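You operate a simulated robot arm through the tools that you are given. There is no shell and no other tool. Be economical: measure what you need, move in short steps, check, and stop when the job is done.

Carry out the task below with a simulated robot arm. There is one attempt and no reset: what you move stays moved.

TASK
Lay the green roller in the cradle, slide the stop to 90 and clamp it.
Fine: lift the clamp first.
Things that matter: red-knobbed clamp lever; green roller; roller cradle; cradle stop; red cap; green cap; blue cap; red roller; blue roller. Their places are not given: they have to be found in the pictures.

It is judged by the outcome, as a careful person would: the job done as asked, and still so three seconds after it is handed in. It fails if anything else is knocked over, pushed out of place, dropped, spilled or broken.

THE ROBOT
A 6-joint arm with a two-finger parallel gripper, fixed in place. Base frame: the origin is at the foot of the arm, x ahead of it, y to its left, z up; the work surface is at about z = 880. Lengths are in mm, angles in rad, forces in N, time in s.
With the tool pointing down near the work surface it reaches from about 260 to 660 mm from the base axis. Its first joint turns from -1.152 to 1.152 rad. Payload 2.9 kg.
Tool frame: the origin (TCP) lies between the finger pads and is the grasp point; the fingertips stand 30 mm ahead of it; z points along the fingers, y is the line along which they close. The gripper opens to 110 mm. The fingers are 20 mm wide and 10 mm thick; the gripper's body (48 by 112 mm) begins 55 mm behind the TCP.
Orientation is that of the tool frame in the base frame, as [roll, pitch, yaw] about the fixed x, y, z axes, in that order (R = Rz(yaw) Ry(pitch) Rx(roll)). With the fingers straight down and closing along the base's y, the tool's x points along the base's -x, its y along +y and its z along -z.

THE INTERFACE
- The arm moves only by the tool jog_arm. Its argument "series" is one flat list of numbers, 7 for each row, row after row: the turn, a rotation vector about the tool's x, y, z in rad, then the shift along the tool's x, y, z in mm, then the gripper command, from -1 (fully open) to 1 (shut), values between in proportion. In form: [ax, ay, az, tx, ty, tz, jaw, ax, ay, az, tx, ty, tz, jaw, ...]. A call has 1 to 10 rows; each row is the pose to reach, as a shift and turn from the pose commanded when the call began, along the tool's axes at that moment. A row lasts 0.2 s, in which the tool goes at most 50 mm and 0.15 rad; a call with a longer step from one row to the next is refused whole, and so is a gripper value outside its range. A pose out of reach is approached as far as the arm can. The call stops where the force on the tool passes 40 N (or 10 N more than at its start, if that is more) or the arm is blocked; 0.2 s more then pass. The fingers move at their own pace (about 108 mm/s each) and stop on an object; they squeeze with about 33 N. The grip force told is the motor's: it shows also when the fingers shut on nothing. Time passes only in rows, and 0.2 s behind the last, so rows that repeat a pose let the fingers close. It gives the time, the measured TCP pose, the force on the tool (base axes), the opening and the grip force at its end, in the units of the frame above (readings bear some noise), and new pictures: "show" is both (left out), scene, wrist or none.
- Cameras (640 x 400 px; columns grow to the right, rows downward): "scene" is fixed at [76.2, 427.3, 1404.9]; the picture's right is [-0.78, -0.63, 0.00], its down [-0.23, 0.29, -0.93] and it looks along [0.58, -0.72, -0.38] (base axes); focal length 325 px, centre (320, 200). "wrist" rides on the gripper at [-36, 0, -57] in the tool frame; the picture's right is [0.00, -1.00, 0.00], its down [0.97, 0.00, -0.24] and it looks along [0.24, 0.00, 0.97] (tool axes); focal length 218 px, centre (320, 200).
- measure_at(camera, pixels): for up to 12 pixels [column, row] of the newest picture of that camera ("zoom" is the newest enlarged one), the place [x, y, z] in the base frame of the surface seen there, good to about 3 mm. No time passes.
- close_up(camera, box): a new picture of the part [left, top, right, bottom] of that camera's present view, enlarged. No time passes.
- sign_off(): hands the job in; it is judged then, once.

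Work in short steps. Measure before you move; look again where a grasp or a placing could have gone wrong, and mend it. You have 80 turns and 120 pictures in all, the two below and enlarged ones among them. Open the gripper and draw the arm clear of the work before you hand the job in, unless the task says otherwise; then end with one line.

The tools are called after "Emit:" as name(argument=value, ...) on one line, values as JSON. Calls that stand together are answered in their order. jog_arm: Moves the arm, as the interface text tells. Its arguments: {"type":"object","properties":{"series":{"type":"array","items":{"type":"number"}},"show":{"type":"string","enum":["both","scene","wrist","none"]}},"required":["series"]} The other tools are called the same way: measure_at (camera, pixels) gives the place of the surface under pixels of a picture; close_up (camera, box) takes an enlarged picture of a part of a camera's view; sign_off () hands the job in.

At the start:

```text
time_s: 0.0
ee_pos: [331.0, -164.4, 1242.3]
tcp_rot: [-3.141, -0.001, 3.141]
ft_force: [-0.1, 0.0, -1.4]
opening: 109.7
grip_force: 0.1
```

scene: 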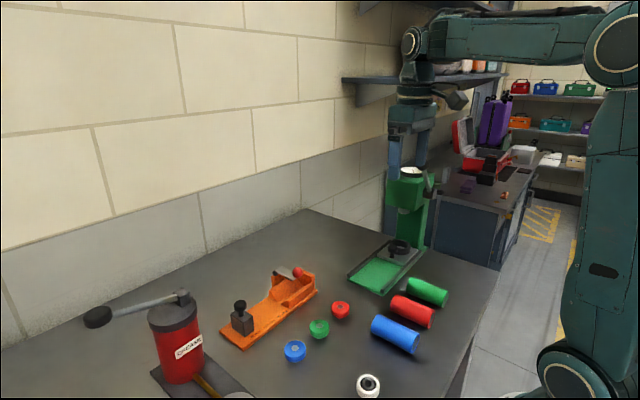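
wrist: 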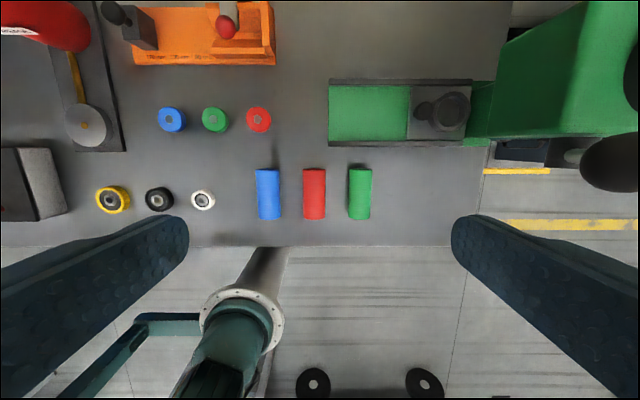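

I'll look at the orange cradle, the clamp and the rollers enlarged before moving.

Emit:
close_up(camera="scene", box=[200, 240, 340, 360])

Emit:
close_up(camera="wrist", box=[90, 0, 290, 125])

Emit:
measure_at(camera="wrist", pixels=[[360, 172], [360, 195], [360, 217], [350, 195], [371, 195], [227, 27], [135, 60], [274, 60], [140, 35], [115, 12], [200, 40], [300, 150]])

```text
3.33 times, centred on (270, 300) of scene
```

zoom: 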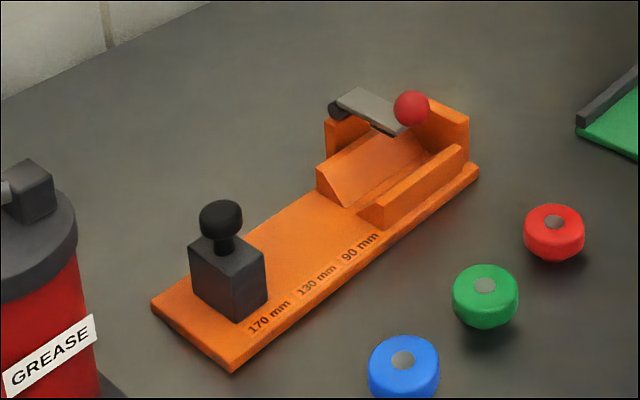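

```text
3.20 times, centred on (190, 62) of wrist
```

zoom: 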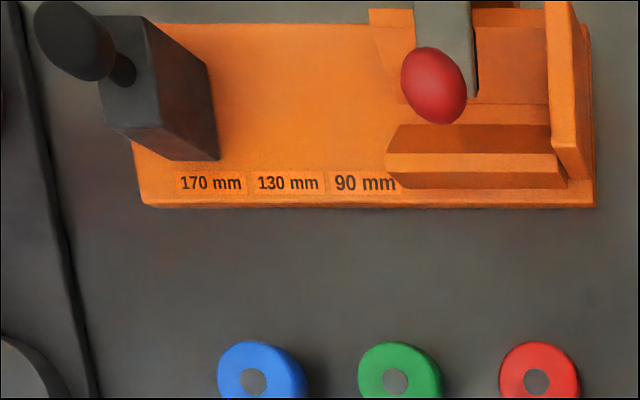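

```text
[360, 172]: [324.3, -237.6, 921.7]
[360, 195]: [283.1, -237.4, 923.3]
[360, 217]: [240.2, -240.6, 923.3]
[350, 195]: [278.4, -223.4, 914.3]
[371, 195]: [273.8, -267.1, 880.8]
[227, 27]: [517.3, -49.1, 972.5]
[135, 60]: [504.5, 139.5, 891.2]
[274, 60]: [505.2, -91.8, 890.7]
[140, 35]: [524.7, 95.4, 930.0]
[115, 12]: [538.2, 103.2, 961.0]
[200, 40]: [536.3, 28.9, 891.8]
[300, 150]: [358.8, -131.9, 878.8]
```

The green roller lies along x near (282, -239) with its top at z 923. The clamp lever lies across the trough, with its knob near (517, -49, 972). I move above the cradle for a better view.

Emit:
jog_arm(series=[0, 0, 0, -26, 28, 14, -1, 0, 0, 0, -52, 56, 28, -1, 0, 0, 0, -78, 84, 42, -1, 0, 0, 0, -104, 112, 56, -1, 0, 0, 0, -130, 140, 70, -1, 0, 0, 0, -130, 140, 70, -1])

```text
time_s: 1.4
ee_pos: [461.4, -25.7, 1172.7]
tcp_rot: [3.14, 0.0, 3.14]
ft_force: [-0.3, -1.4, -0.6]
opening: 110.3
grip_force: 0.0
```

scene: 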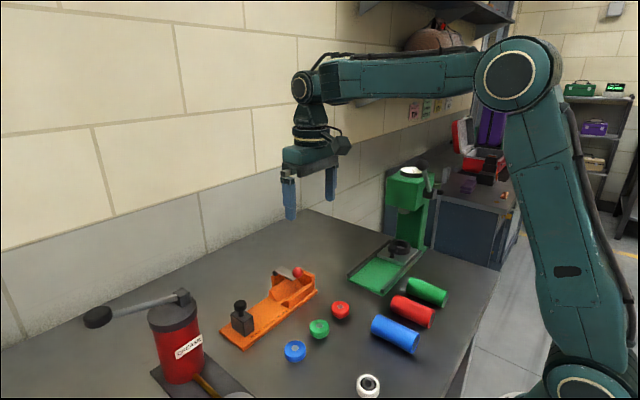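
wrist: 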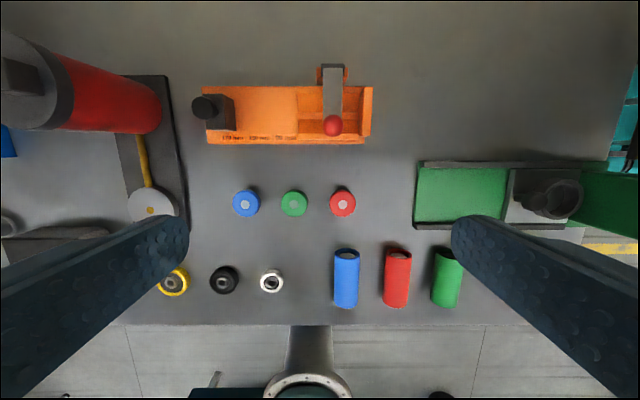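

Emit:
close_up(camera="wrist", box=[180, 50, 390, 181])

Emit:
measure_at(camera="wrist", pixels=[[333, 70], [333, 85], [333, 100], [333, 125], [368, 95], [368, 125], [310, 96], [310, 110], [310, 125], [220, 140], [203, 107], [225, 100]])

```text
3.05 times, centred on (285, 116) of wrist
```

zoom: 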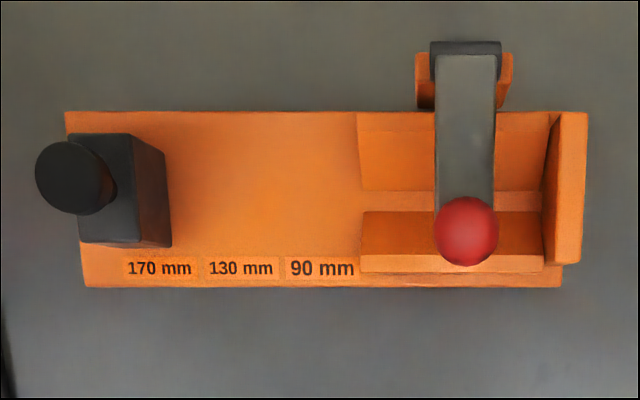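

```text
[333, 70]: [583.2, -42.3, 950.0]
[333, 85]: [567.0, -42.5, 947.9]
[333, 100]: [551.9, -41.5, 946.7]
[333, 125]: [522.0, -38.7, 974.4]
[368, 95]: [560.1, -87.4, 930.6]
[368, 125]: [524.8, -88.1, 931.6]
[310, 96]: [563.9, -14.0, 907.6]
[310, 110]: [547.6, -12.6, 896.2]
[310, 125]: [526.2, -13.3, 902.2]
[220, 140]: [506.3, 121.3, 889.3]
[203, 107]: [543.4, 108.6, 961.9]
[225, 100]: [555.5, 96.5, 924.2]
```

The lever pivots near (583, -42, 945) and the knob is near (521, -41, 962). I move above the knob with the jaws partly open.

Emit:
jog_arm(series=[0, 0, 0, -20, -5, 40, -0.1, 0, 0, 0, -40, -10, 80, -0.1, 0, 0, 0, -59, -16, 120, -0.1, 0, 0, 0, -59, -16, 150, -0.1, 0, 0, 0, -59, -16, 150, -0.1])

```text
time_s: 2.6
ee_pos: [521.2, -39.8, 1020.4]
tcp_rot: [3.141, 0.001, 3.141]
ft_force: [-0.1, -0.3, -0.4]
opening: 60.6
grip_force: 0.1
```

scene: 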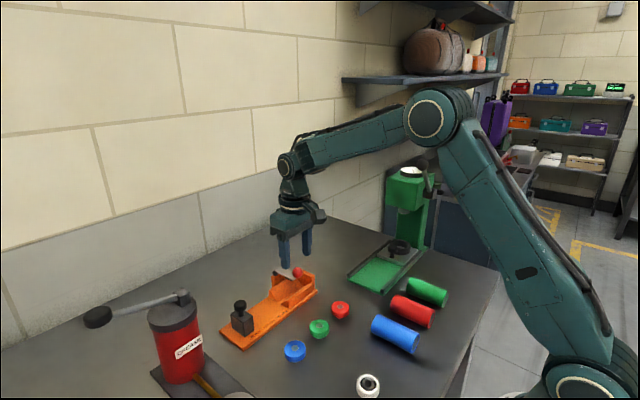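
wrist: 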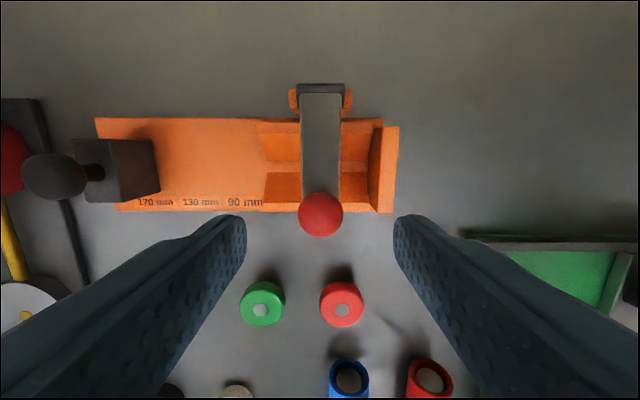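

The knob (321, 215) is centred between the fingers. I measure it before going down.

Emit:
measure_at(camera="wrist", pixels=[[321, 196], [321, 215], [321, 233], [301, 215], [341, 215], [321, 185], [321, 100], [321, 88], [275, 145], [275, 167], [275, 185], [386, 150]])

Emit:
close_up(camera="scene", box=[230, 240, 330, 320])

```text
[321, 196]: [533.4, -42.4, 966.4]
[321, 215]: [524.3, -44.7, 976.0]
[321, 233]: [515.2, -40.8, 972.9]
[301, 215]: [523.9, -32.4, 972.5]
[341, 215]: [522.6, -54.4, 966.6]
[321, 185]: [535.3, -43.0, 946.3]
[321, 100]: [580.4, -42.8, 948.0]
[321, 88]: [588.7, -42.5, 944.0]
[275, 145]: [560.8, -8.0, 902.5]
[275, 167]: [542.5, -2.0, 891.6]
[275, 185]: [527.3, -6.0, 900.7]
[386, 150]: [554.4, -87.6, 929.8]
```

```text
5.00 times, centred on (280, 280) of scene
```

zoom: 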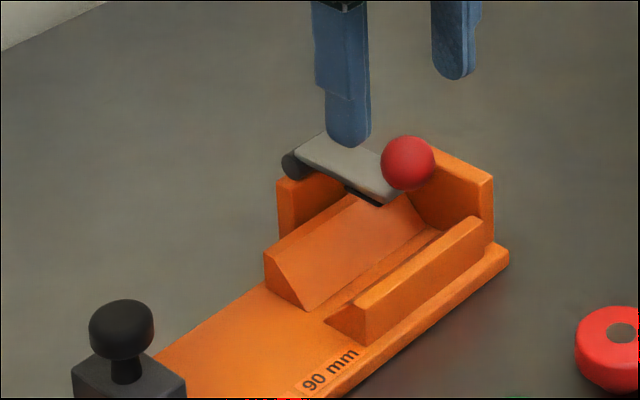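

The knob centre is about (522, -42, 965). I go down to z≈968 and close.

Emit:
jog_arm(series=[0, 0, 0, 0, -2, 26, -0.1, 0, 0, 0, -1, -2, 52, -0.1, 0, 0, 0, -1, -2, 52, 0.3, 0, 0, 0, -1, -2, 52, 1, 0, 0, 0, -1, -2, 52, 1])

```text
time_s: 3.8
ee_pos: [521.0, -40.3, 968.3]
tcp_rot: [3.137, -0.001, -3.132]
ft_force: [1.7, 30.4, 0.1]
opening: 25.2
grip_force: 45.1
```

scene: 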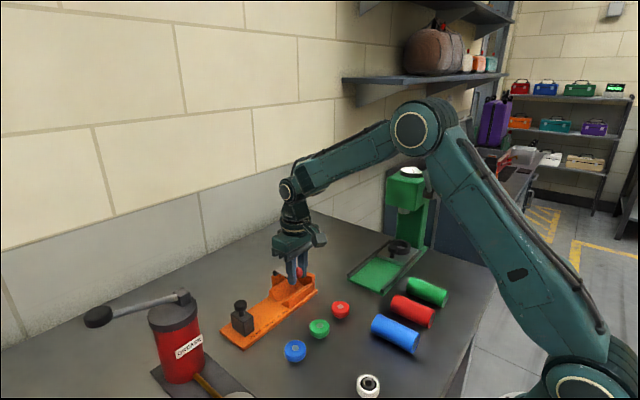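
wrist: 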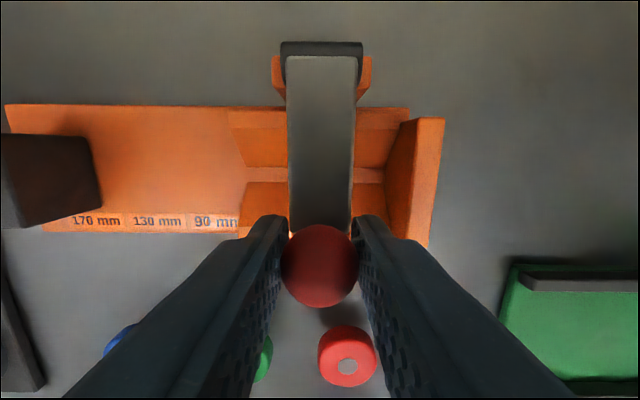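

Gripped, with a sideways force of 30 N from a 2 mm offset. I correct that and swing the knob up the first part of its arc.

Emit:
jog_arm(series=[0, 0, 0, 0, 2, 0, 1, 0, 0, 0, -4, 2, 10, 1], show="none")

```text
time_s: 4.4
ee_pos: [522.0, -39.9, 966.7]
tcp_rot: [3.138, -0.002, -3.137]
ft_force: [-5.5, 2.4, 6.6]
opening: 25.4
grip_force: 45.3
stopped in row 2: the force on the tool passed its limit (the readings are from after the stop); the commanded pose is now the measured one
```

I gave the vertical sign wrong: tool +z is down. The call stopped on force with no harm done. Now I follow the arc upward.

Emit:
jog_arm(series=[0, 0, 0, -5, 0, -10, 1, 0, 0, 0, -11, 0, -19, 1, 0, 0, 0, -19, 0, -27, 1, 0, 0, 0, -28, 0, -34, 1])

```text
time_s: 5.4
ee_pos: [552.2, -41.5, 1001.4]
tcp_rot: [3.14, 0.009, -3.139]
ft_force: [-0.6, 0.6, 0.5]
opening: 0.0
grip_force: 37.5
```

scene: 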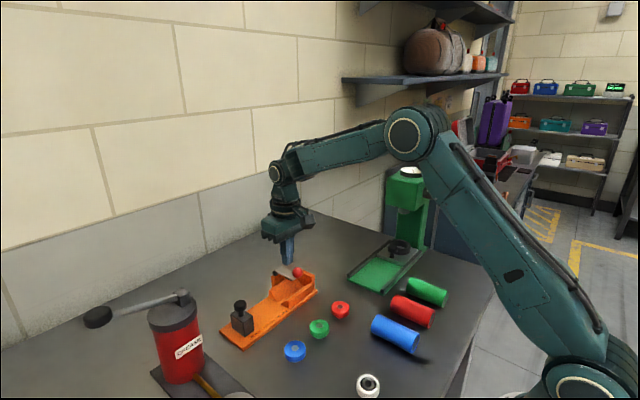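
wrist: 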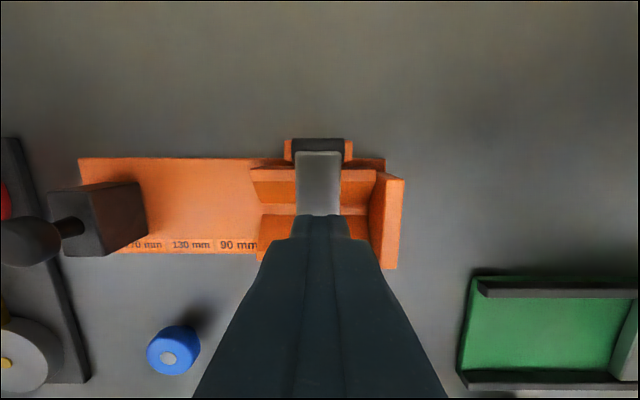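

The fingers slipped off the knob. I look at where the lever stands now.

Emit:
close_up(camera="scene", box=[230, 240, 330, 320])

Emit:
measure_at(camera="wrist", pixels=[[320, 160], [320, 180], [320, 200], [320, 210], [320, 145], [300, 190], [341, 190]])

```text
5.00 times, centred on (280, 280) of scene
```

zoom: 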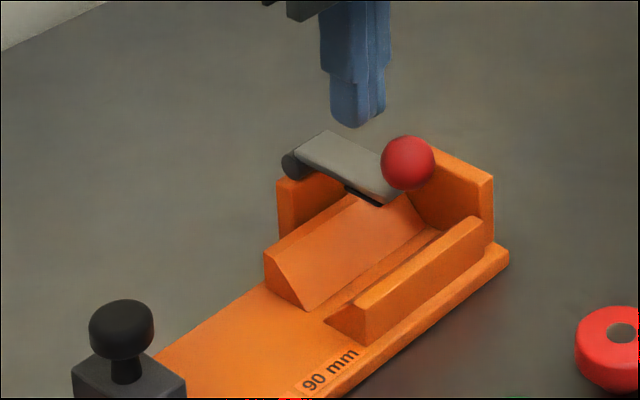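

```text
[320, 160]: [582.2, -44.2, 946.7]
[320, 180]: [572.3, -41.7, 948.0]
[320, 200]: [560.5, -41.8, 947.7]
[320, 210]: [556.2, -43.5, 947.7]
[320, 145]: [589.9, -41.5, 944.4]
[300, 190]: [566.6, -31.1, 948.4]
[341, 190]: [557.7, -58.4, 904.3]
```

The lever hasn't moved: it's stiff, and friction on the ball isn't enough. I'll tilt the closed fingers 45° forward and use them to lift the lever end from below, starting by backing off above and in front of it.

Emit:
jog_arm(series=[0, 0, 0, 0, 0, -35, 1, 0, 0, 0, 40, 0, -35, 1, 0, -0.131, 0, 80, 0, -30, 1, 0, -0.262, 0, 88, 0, -20, 1, 0, -0.393, 0, 88, 0, -10, 1, 0, -0.524, 0, 88, 0, 0, 1, 0, -0.654, 0, 88, 0, 10, 1, 0, -0.785, 0, 88, 0, 18, 1, 0, -0.785, 0, 88, 0, 18, 1])

```text
time_s: 7.4
ee_pos: [462.2, -41.2, 982.5]
tcp_rot: [3.136, 0.786, -3.14]
ft_force: [-0.2, 0.0, -0.7]
opening: 0.2
grip_force: 37.7
```

scene: 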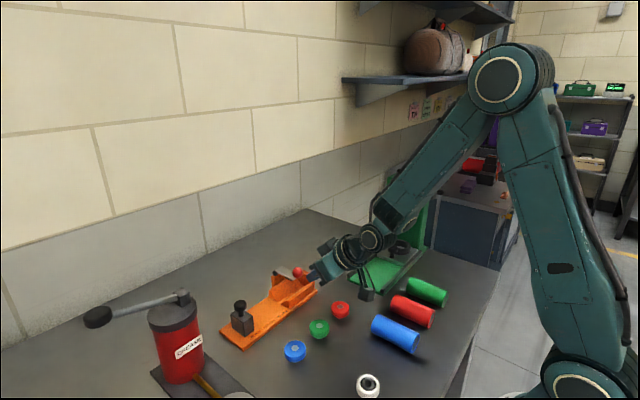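
wrist: 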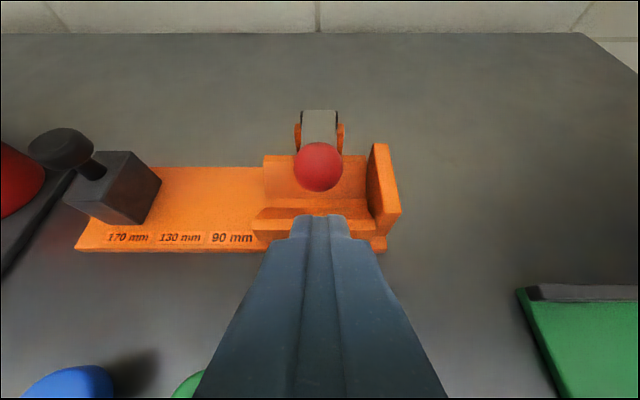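

I measure the rail and the lever end so I know the clearance under the lever.

Emit:
close_up(camera="wrist", box=[240, 90, 410, 260])

Emit:
measure_at(camera="wrist", pixels=[[280, 208], [280, 215], [280, 222], [280, 229], [280, 236], [280, 190], [280, 165], [318, 195], [318, 203], [318, 165], [380, 150], [390, 205]])

```text
2.35 times, centred on (325, 175) of wrist
```

zoom: 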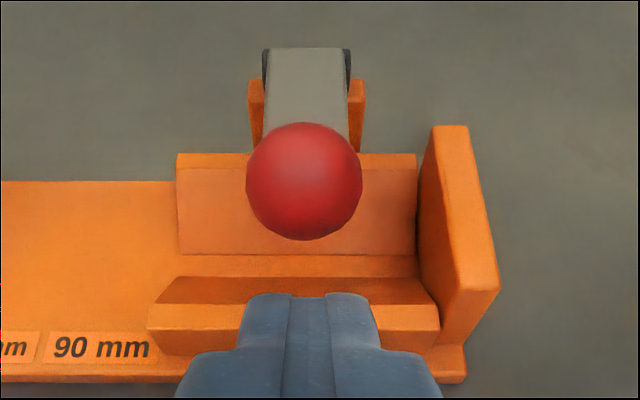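

```text
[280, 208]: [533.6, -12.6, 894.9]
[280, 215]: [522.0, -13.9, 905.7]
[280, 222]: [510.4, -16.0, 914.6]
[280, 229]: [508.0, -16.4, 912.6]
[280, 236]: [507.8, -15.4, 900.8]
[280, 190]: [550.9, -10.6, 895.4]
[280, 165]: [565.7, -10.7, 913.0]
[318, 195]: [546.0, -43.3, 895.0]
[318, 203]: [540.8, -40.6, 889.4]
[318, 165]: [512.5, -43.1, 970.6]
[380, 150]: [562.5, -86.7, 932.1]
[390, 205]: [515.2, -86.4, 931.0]
```

The rail top is at z 914 and the lever underside near 940. I slide the closed, tilted tips in under the knob and lever end.

Emit:
jog_arm(series=[0, 0, 0, 2, -1, 15, 1, 0, 0, 0, 2, -1, 30, 1, 0, 0, 0, 2, -1, 46, 1])

Emit:
close_up(camera="scene", box=[230, 240, 350, 320])

```text
time_s: 8.2
ee_pos: [493.3, -42.1, 946.6]
tcp_rot: [3.141, 0.785, -3.137]
ft_force: [0.2, 0.3, -0.3]
opening: 0.0
grip_force: 38.1
```

scene: 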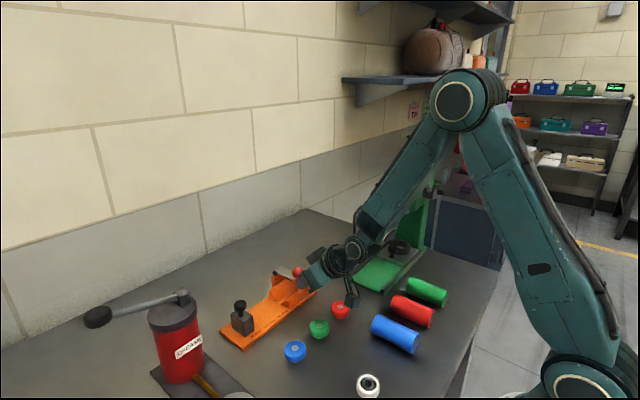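
wrist: 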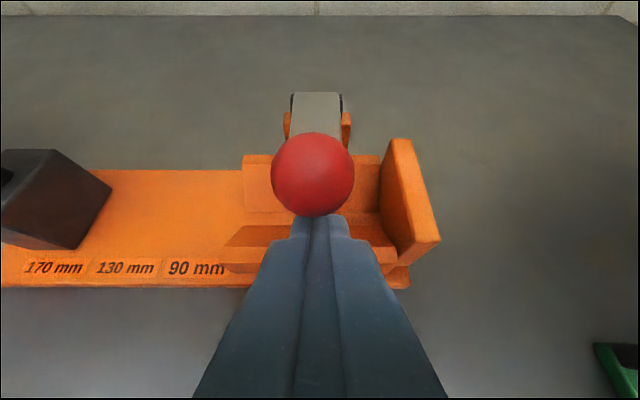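

```text
5.00 times, centred on (290, 280) of scene
```

zoom: 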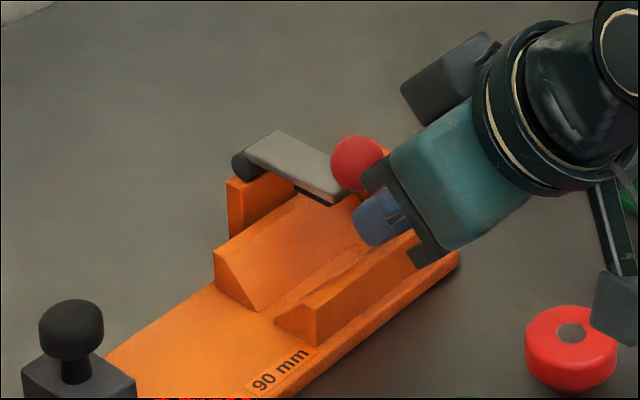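

The tips are below the knob and clear of it. I lift along the arc.

Emit:
jog_arm(series=[0, 0, 0, -5, 0, -3.5, 1, 0, 0, 0, -9.9, 0, -7.1, 1, 0, 0, 0, -15, 0, -10, 1, 0, 0, 0, -20.5, 0, -13.4, 1, 0, 0, 0, -26, 0, -15.5, 1, 0, 0, 0, -31.8, 0, -17.7, 1])

Emit:
close_up(camera="scene", box=[230, 240, 350, 320])

```text
time_s: 9.6
ee_pos: [504.1, -41.2, 983.3]
tcp_rot: [3.139, 0.786, -3.14]
ft_force: [-1.6, -0.1, 0.0]
opening: 0.3
grip_force: 37.2
```

scene: 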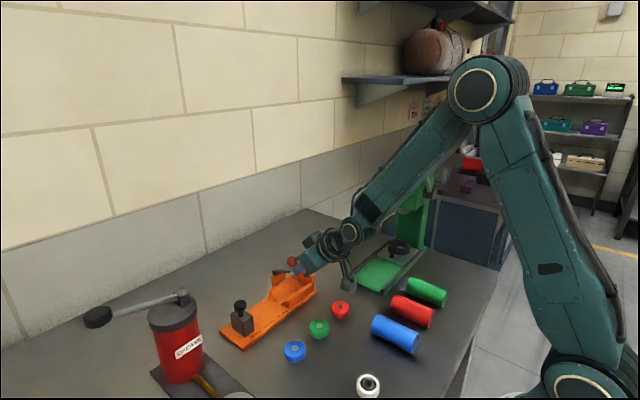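
wrist: 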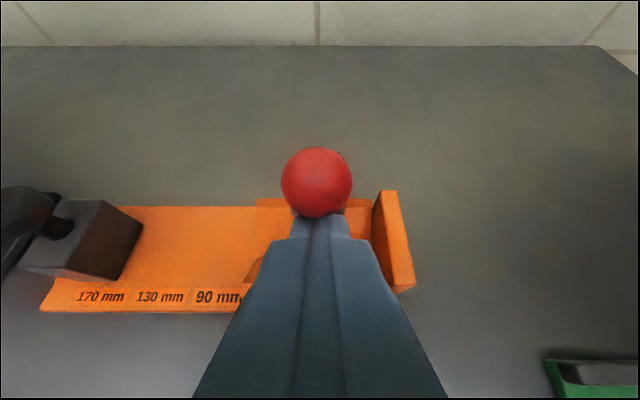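

```text
5.00 times, centred on (290, 280) of scene
```

zoom: 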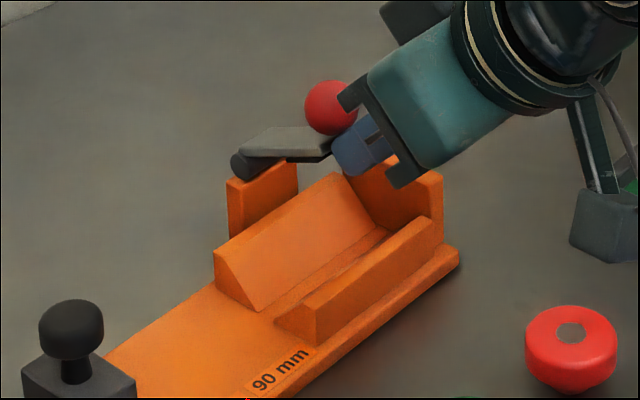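

The lever is rising. I continue the arc past vertical.

Emit:
jog_arm(series=[0, 0, 0, -9.2, 0, -0.7, 1, 0, 0, 0, -18.1, 0, -0.3, 1, 0, 0, 0, -26.9, 0, 1.4, 1, 0, 0, 0, -35.8, 0, 3.3, 1, 0, 0, 0, -43.1, 0, 6.4, 1, 0, 0, 0, -49.9, 0, 10.3, 1, 0, 0, 0, -56.6, 0, 15.6, 1, 0, 0, 0, -62.2, 0, 22.6, 1])

Emit:
close_up(camera="scene", box=[230, 230, 350, 310])

```text
time_s: 11.3
ee_pos: [556.1, -40.8, 1014.2]
tcp_rot: [3.142, 0.787, -3.141]
ft_force: [-23.5, 1.5, 15.9]
opening: 0.2
grip_force: 37.5
stopped in row 8: the force on the tool passed its limit (the readings are from after the stop); the commanded pose is now the measured one
```

scene: 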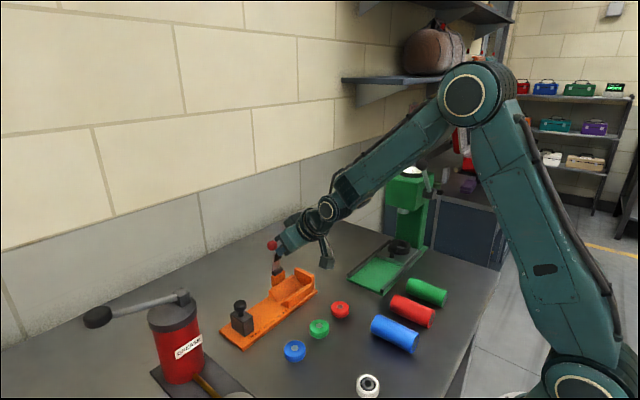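
wrist: 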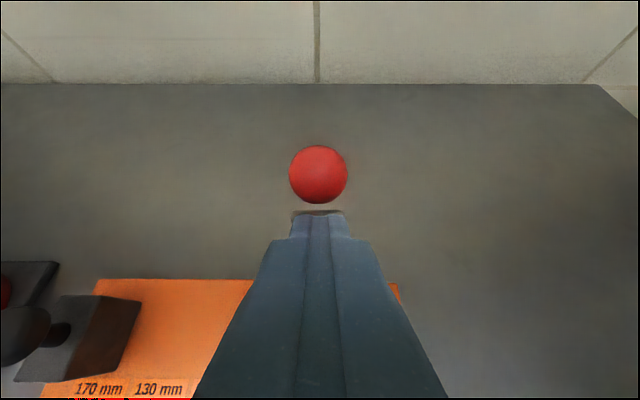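

```text
5.00 times, centred on (290, 270) of scene
```

zoom: 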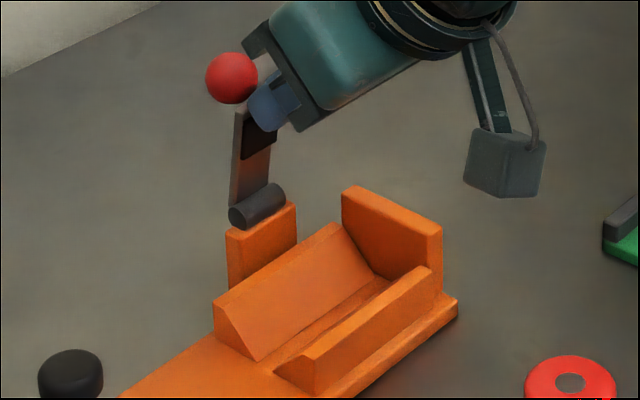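

The lever stands upright against its stop. I back off along the fingers, straighten the tool and travel over to the green roller.

Emit:
jog_arm(series=[0, 0, 0, 0, 0, -40, 1, 0, 0, 0, 0, 0, -80, 1, 0, 0.131, 0, 23, -33, -103, 0.5, 0, 0.262, 0, 47, -66, -127, 0, 0, 0.393, 0, 70, -99, -150, -0.4, 0, 0.524, 0, 94, -132, -174, -0.4, 0, 0.655, 0, 118, -165, -197, -0.4, 0, 0.786, 0, 141, -198, -220, -0.4, 0, 0.786, 0, 141, -198, -220, -0.4])

Emit:
measure_at(camera="scene", pixels=[[427, 291]])

Emit:
close_up(camera="scene", box=[220, 230, 340, 350])

```text
time_s: 13.3
ee_pos: [304.2, -237.8, 1068.0]
tcp_rot: [3.138, 0.0, -3.137]
ft_force: [0.4, 0.1, 0.5]
opening: 76.8
grip_force: 0.0
```

scene: 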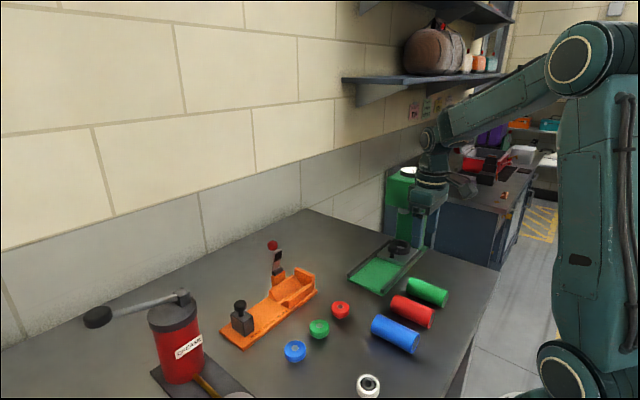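
wrist: 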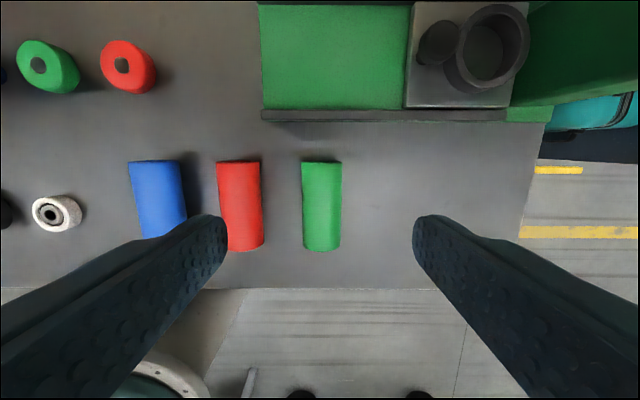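

```text
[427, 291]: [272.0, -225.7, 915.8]
```

```text
3.33 times, centred on (280, 290) of scene
```

zoom: 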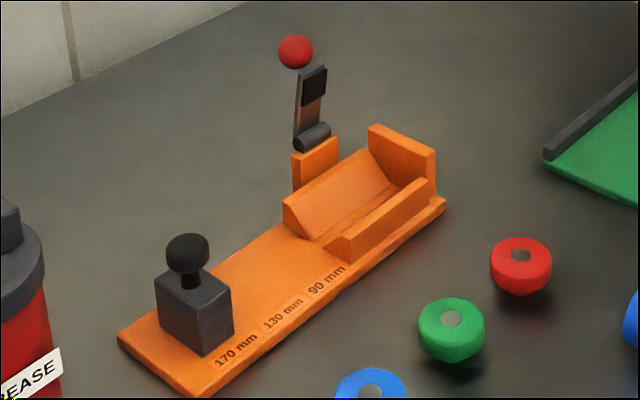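

The lever stays up. Now I measure the green roller and its neighbour.

Emit:
measure_at(camera="wrist", pixels=[[322, 164], [322, 172], [322, 205], [322, 240], [322, 248], [304, 205], [340, 205], [304, 240], [340, 240], [260, 205], [322, 251]])

Emit:
close_up(camera="wrist", box=[200, 140, 380, 270])

```text
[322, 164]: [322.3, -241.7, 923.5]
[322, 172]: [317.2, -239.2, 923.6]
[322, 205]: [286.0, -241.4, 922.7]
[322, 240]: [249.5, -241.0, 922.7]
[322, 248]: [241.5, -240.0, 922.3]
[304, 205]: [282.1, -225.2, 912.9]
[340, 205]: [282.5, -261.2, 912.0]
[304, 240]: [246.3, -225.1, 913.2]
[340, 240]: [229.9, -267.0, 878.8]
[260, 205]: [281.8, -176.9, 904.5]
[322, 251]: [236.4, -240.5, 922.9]
```

```text
3.08 times, centred on (290, 205) of wrist
```

zoom: 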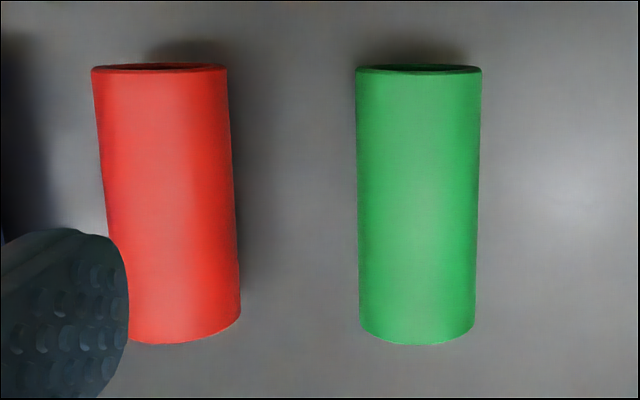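

The roller spans x≈236–324, with its axis at y≈-242 and z≈901. I grip it 28 mm off-centre towards its far end, so the fingers will hang past the V at the cradle.

Emit:
jog_arm(series=[0, 0, 0, -4, -3, 45, -0.4, 0, 0, 0, -4, -3, 90, -0.4, 0, 0, 0, -4, -3, 125, -0.4, 0, 0, 0, -4, -3, 154, -0.4, 0, 0, 0, -4, -3, 154, 0, 0, 0, 0, -4, -3, 154, 1, 0, 0, 0, -4, -3, 154, 1], show="wrist")

```text
time_s: 14.9
ee_pos: [308.7, -242.4, 915.2]
tcp_rot: [3.141, -0.001, -3.138]
ft_force: [-0.6, 0.4, -0.1]
opening: 41.3
grip_force: 33.4
```

wrist: 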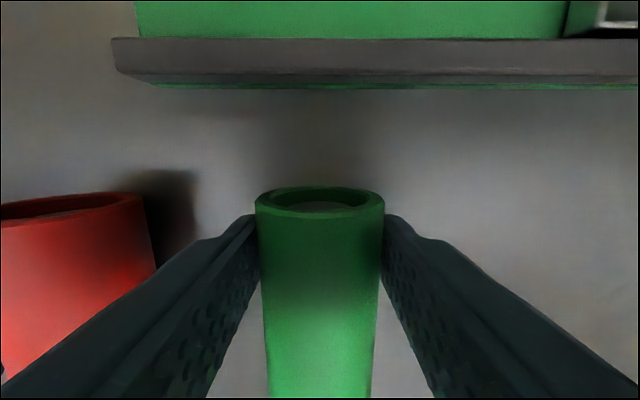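

Gripped at 41 mm. I lift straight up and check.

Emit:
jog_arm(series=[0, 0, 0, 0, 0, -20, 1, 0, 0, 0, 0, 0, -50, 1, 0, 0, 0, 0, 0, -90, 1, 0, 0, 0, 0, 0, -130, 1])

```text
time_s: 15.9
ee_pos: [307.1, -243.8, 1044.7]
tcp_rot: [3.139, -0.001, -3.137]
ft_force: [0.1, 0.1, -1.4]
opening: 41.3
grip_force: 32.8
```

scene: 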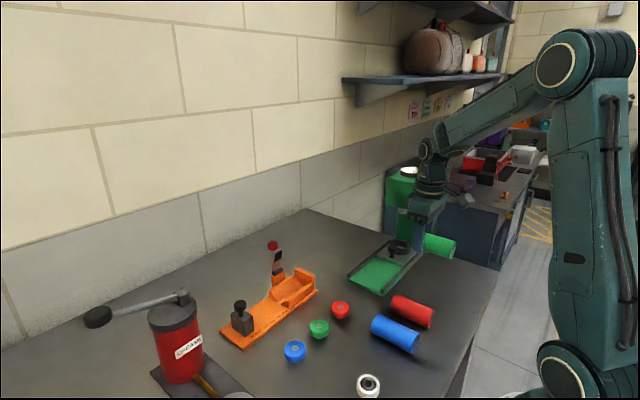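
wrist: 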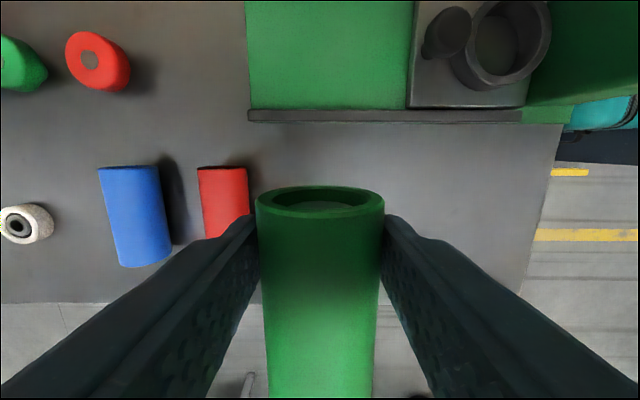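

Held level. I turn it 90° while carrying it towards the cradle at z≈1045.

Emit:
jog_arm(series=[0, 0, -0.148, -20, 24, 0, 1, 0, 0, -0.296, -40, 48, 0, 1, 0, 0, -0.444, -60, 72, 0, 1, 0, 0, -0.592, -80, 96, 0, 1, 0, 0, -0.74, -100, 120, 0, 1, 0, 0, -0.888, -120, 144, 0, 1, 0, 0, -1.036, -140, 168, 0, 1, 0, 0, -1.184, -160, 192, 0, 1, 0, 0, -1.332, -180, 216, 0, 1, 0, 0, -1.47, -200, 240, 0, 1])

```text
time_s: 18.1
ee_pos: [504.3, -1.0, 1046.4]
tcp_rot: [3.14, 0.002, -1.665]
ft_force: [0.4, 0.3, -3.0]
opening: 41.3
grip_force: 33.5
```

scene: 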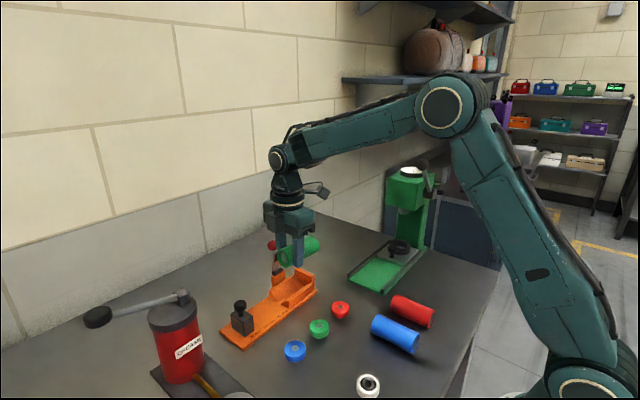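
wrist: 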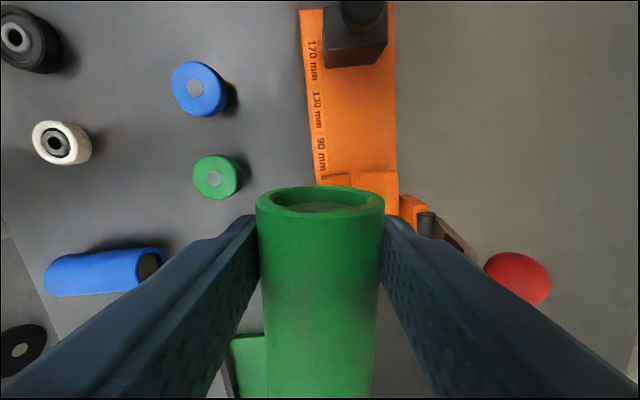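

I finish the turn and centre over the V at (541, 17).

Emit:
jog_arm(series=[0, 0, -0.094, -10, -17, 0, 1, 0, 0, -0.094, -21.4, -34.9, 0, 1, 0, 0, -0.094, -21.4, -34.9, 0, 1])

Emit:
close_up(camera="scene", box=[220, 190, 370, 340])

Emit:
close_up(camera="wrist", box=[220, 0, 460, 240])

```text
time_s: 18.9
ee_pos: [542.3, 15.5, 1045.1]
tcp_rot: [3.142, 0.002, -1.573]
ft_force: [-0.4, -0.6, -2.3]
opening: 41.5
grip_force: 32.8
```

scene: 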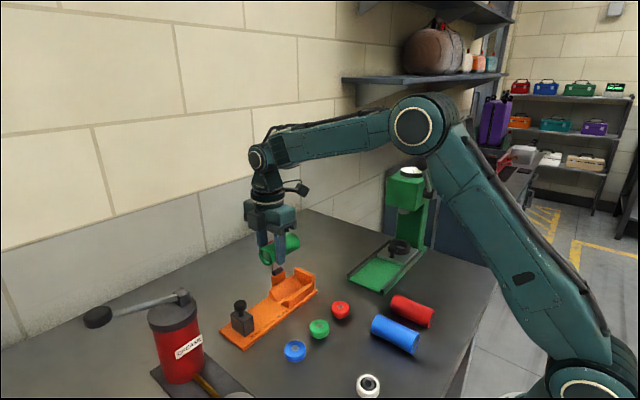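
wrist: 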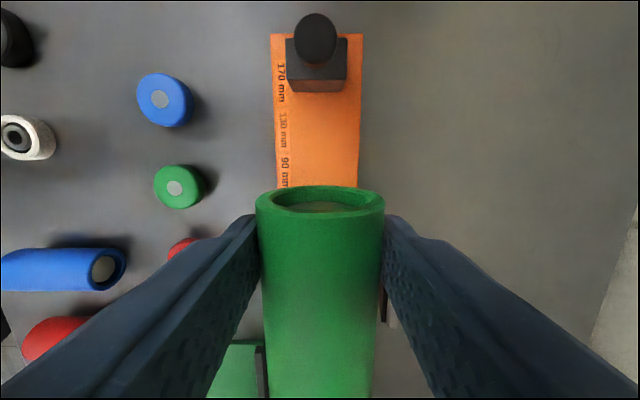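

```text
2.67 times, centred on (295, 265) of scene
```

zoom: 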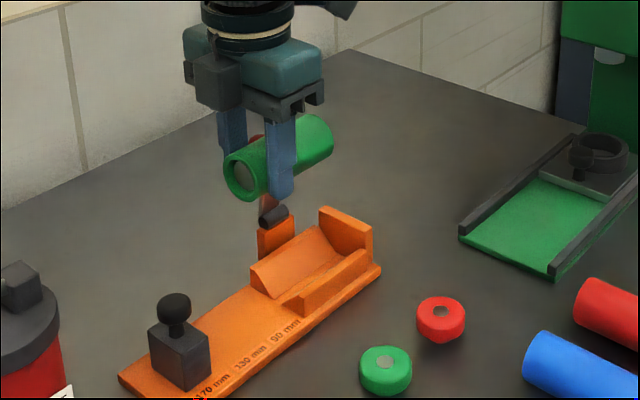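

```text
1.67 times, centred on (340, 120) of wrist
```

zoom: 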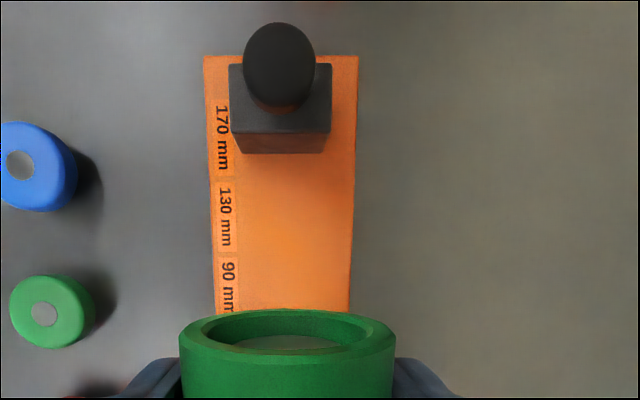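

Aligned with the V, and the lever is clear of the hand. I lower to just above the cradle.

Emit:
jog_arm(series=[0, 0, 0, -1.5, 1, 35, 1, 0, 0, 0, -1.5, 1, 70, 1, 0, 0, 0, -1.5, 1, 98, 1, 0, 0, 0, -1.5, 1, 98, 1])

Emit:
close_up(camera="scene", box=[220, 230, 340, 340])

```text
time_s: 19.9
ee_pos: [541.9, 17.7, 947.2]
tcp_rot: [-3.137, 0.002, -1.574]
ft_force: [-0.7, 0.5, -2.4]
opening: 41.3
grip_force: 32.7
```

scene: 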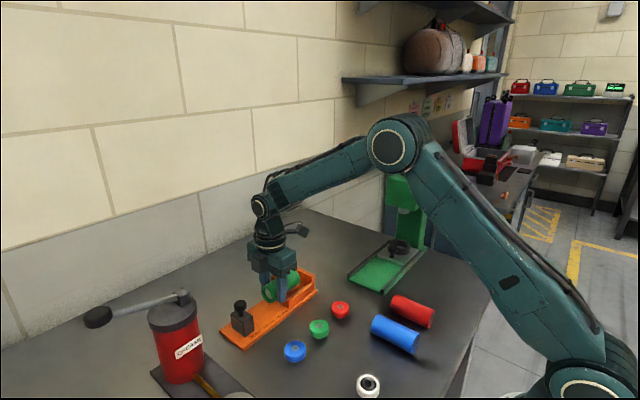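
wrist: 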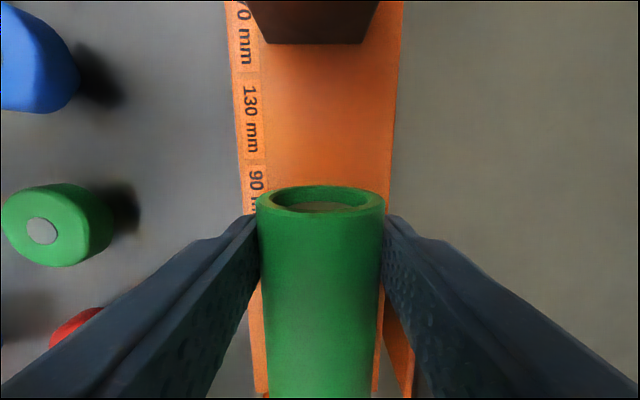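

```text
3.64 times, centred on (280, 285) of scene
```

zoom: 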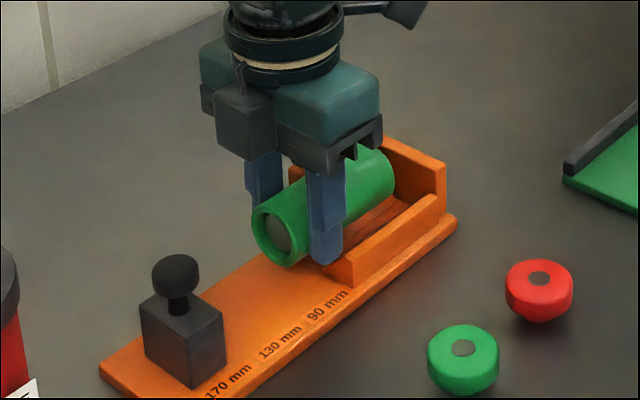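

The fingers are just past the V's end. I lower in small steps and watch the force.

Emit:
jog_arm(series=[0, 0, 0, 0, 0, 5, 1, 0, 0, 0, 0, 0, 9, 1, 0, 0, 0, 0, 0, 13, 1, 0, 0, 0, 0, 0, 16, 1])

Emit:
close_up(camera="scene", box=[220, 230, 340, 340])

```text
time_s: 20.9
ee_pos: [543.0, 17.6, 931.9]
tcp_rot: [-3.14, 0.002, -1.575]
ft_force: [-9.1, 0.3, 13.0]
opening: 41.2
grip_force: 32.9
```

scene: 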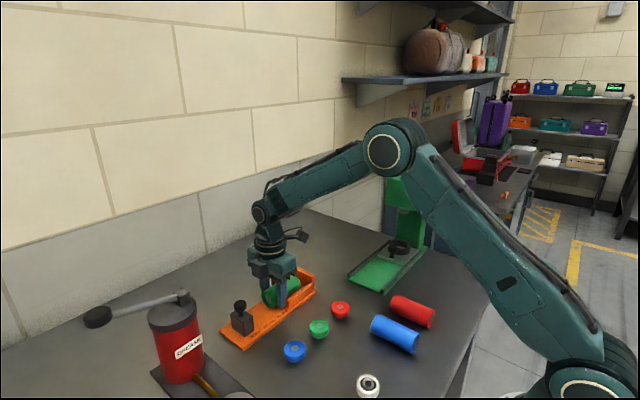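
wrist: 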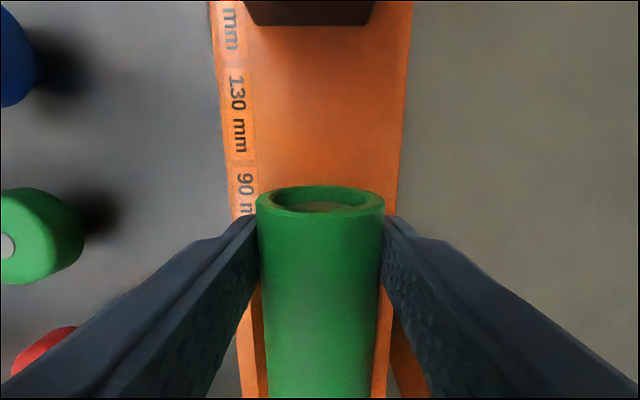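

```text
3.64 times, centred on (280, 285) of scene
```

zoom: 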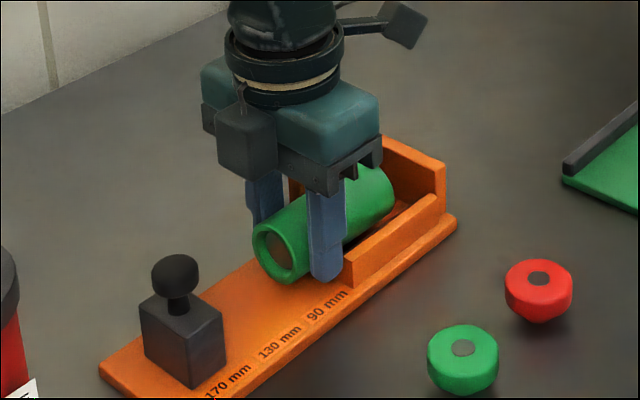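

Seated: 13 N of support. I release slightly and rise.

Emit:
jog_arm(series=[0, 0, 0, 0, 1.5, 0, 1, 0, 0, 0, 0, 1.5, 0, 0.1, 0, 0, 0, 0, 1.5, 0, -0.1, 0, 0, 0, 0, 1.5, -30, -0.1, 0, 0, 0, 0, 1.5, -70, -0.1, 0, 0, 0, -30, 1.5, -110, -0.1])

Emit:
close_up(camera="scene", box=[220, 230, 340, 340])

```text
time_s: 22.3
ee_pos: [542.1, 45.7, 1040.6]
tcp_rot: [3.141, 0.001, -1.574]
ft_force: [0.3, 0.3, -0.1]
opening: 60.6
grip_force: 0.1
```

scene: 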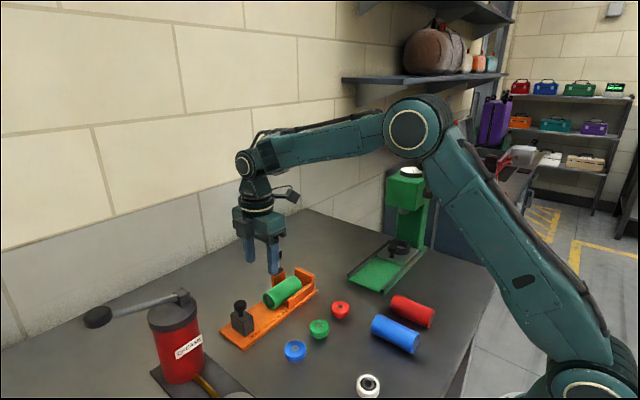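
wrist: 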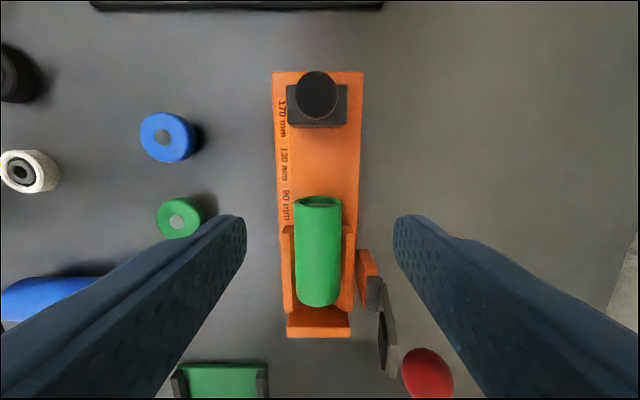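

```text
3.64 times, centred on (280, 285) of scene
```

zoom: 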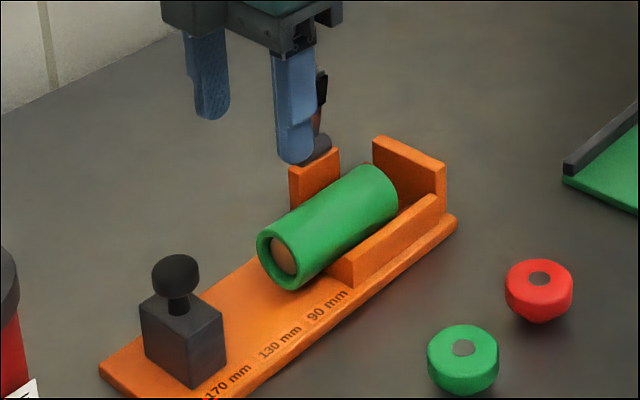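

The roller lies in the V, short of the end wall. I measure its ends, the wall, the stop and the 90 mark.

Emit:
measure_at(camera="wrist", pixels=[[318, 209], [318, 300], [318, 325], [318, 334], [317, 92], [317, 115], [318, 128], [290, 110], [345, 110], [285, 187], [285, 218], [288, 235]])

Emit:
close_up(camera="wrist", box=[240, 60, 400, 220])

```text
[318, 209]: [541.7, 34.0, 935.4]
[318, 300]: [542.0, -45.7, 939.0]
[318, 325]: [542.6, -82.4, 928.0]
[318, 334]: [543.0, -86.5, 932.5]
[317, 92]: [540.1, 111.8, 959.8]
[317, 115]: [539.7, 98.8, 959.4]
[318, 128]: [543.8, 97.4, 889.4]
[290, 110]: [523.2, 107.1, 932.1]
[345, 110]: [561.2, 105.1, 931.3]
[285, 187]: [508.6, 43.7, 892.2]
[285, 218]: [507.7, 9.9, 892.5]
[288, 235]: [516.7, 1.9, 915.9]
```

```text
2.50 times, centred on (320, 140) of wrist
```

zoom: 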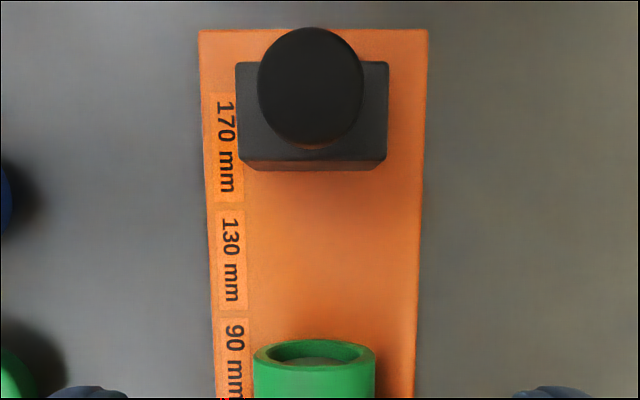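

The roller is 90 mm long, spanning y -56 to 34. Now I measure the stop block's outline so I can grip it across x.

Emit:
measure_at(camera="zoom", pixels=[[248, 66], [248, 100], [248, 150], [248, 158], [240, 100], [380, 66], [385, 100], [380, 150], [310, 168], [228, 92], [228, 200], [238, 318]])

```text
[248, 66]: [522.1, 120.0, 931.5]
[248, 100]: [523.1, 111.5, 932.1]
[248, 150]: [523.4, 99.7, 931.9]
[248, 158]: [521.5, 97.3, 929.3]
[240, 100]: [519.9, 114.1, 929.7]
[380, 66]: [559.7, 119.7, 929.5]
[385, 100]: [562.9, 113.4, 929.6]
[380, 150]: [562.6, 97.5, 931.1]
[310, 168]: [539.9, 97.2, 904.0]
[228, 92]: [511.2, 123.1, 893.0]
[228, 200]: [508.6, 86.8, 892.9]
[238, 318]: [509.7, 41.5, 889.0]
```

The stop block covers x 520–563 and y 97–121. I go over it, straddle it and close.

Emit:
jog_arm(series=[0, 0, 0, -32, 1, 0, -0.15, 0, 0, 0, -63, 1, 0, -0.15, 0, 0, 0, -63, 1, 40, -0.15, 0, 0, 0, -63, 1, 75, -0.15, 0, 0, 0, -63, 1, 105, -0.15, 0, 0, 0, -63, 1, 105, 0.2, 0, 0, 0, -63, 1, 105, 1, 0, 0, 0, -63, 1, 105, 1])

Emit:
close_up(camera="scene", box=[200, 230, 320, 360])

```text
time_s: 24.1
ee_pos: [540.1, 108.0, 935.2]
tcp_rot: [3.135, 0.0, -1.573]
ft_force: [-28.7, -0.6, 2.2]
opening: 43.8
grip_force: 46.0
```

scene: 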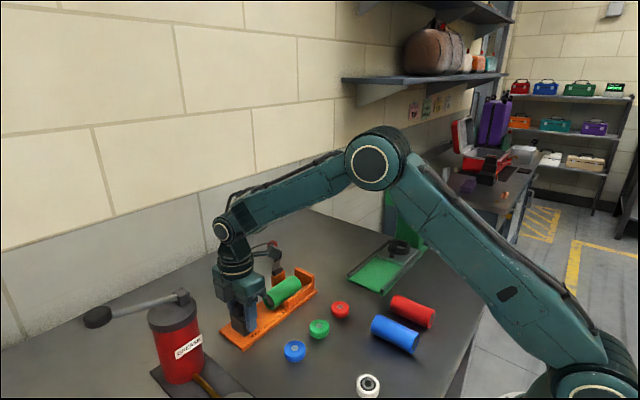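
wrist: 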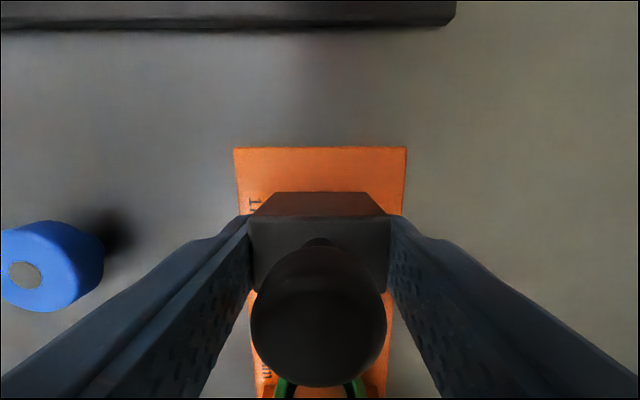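

```text
3.08 times, centred on (260, 295) of scene
```

zoom: 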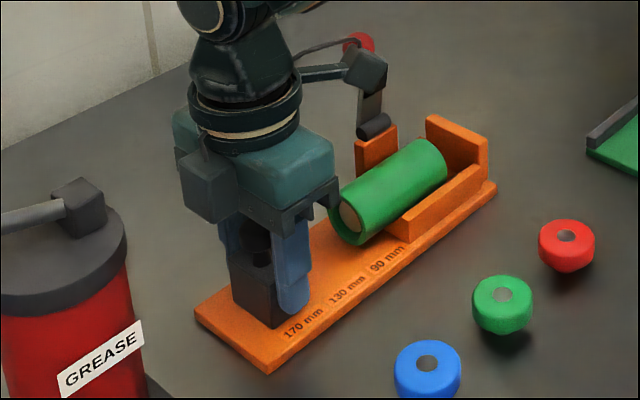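

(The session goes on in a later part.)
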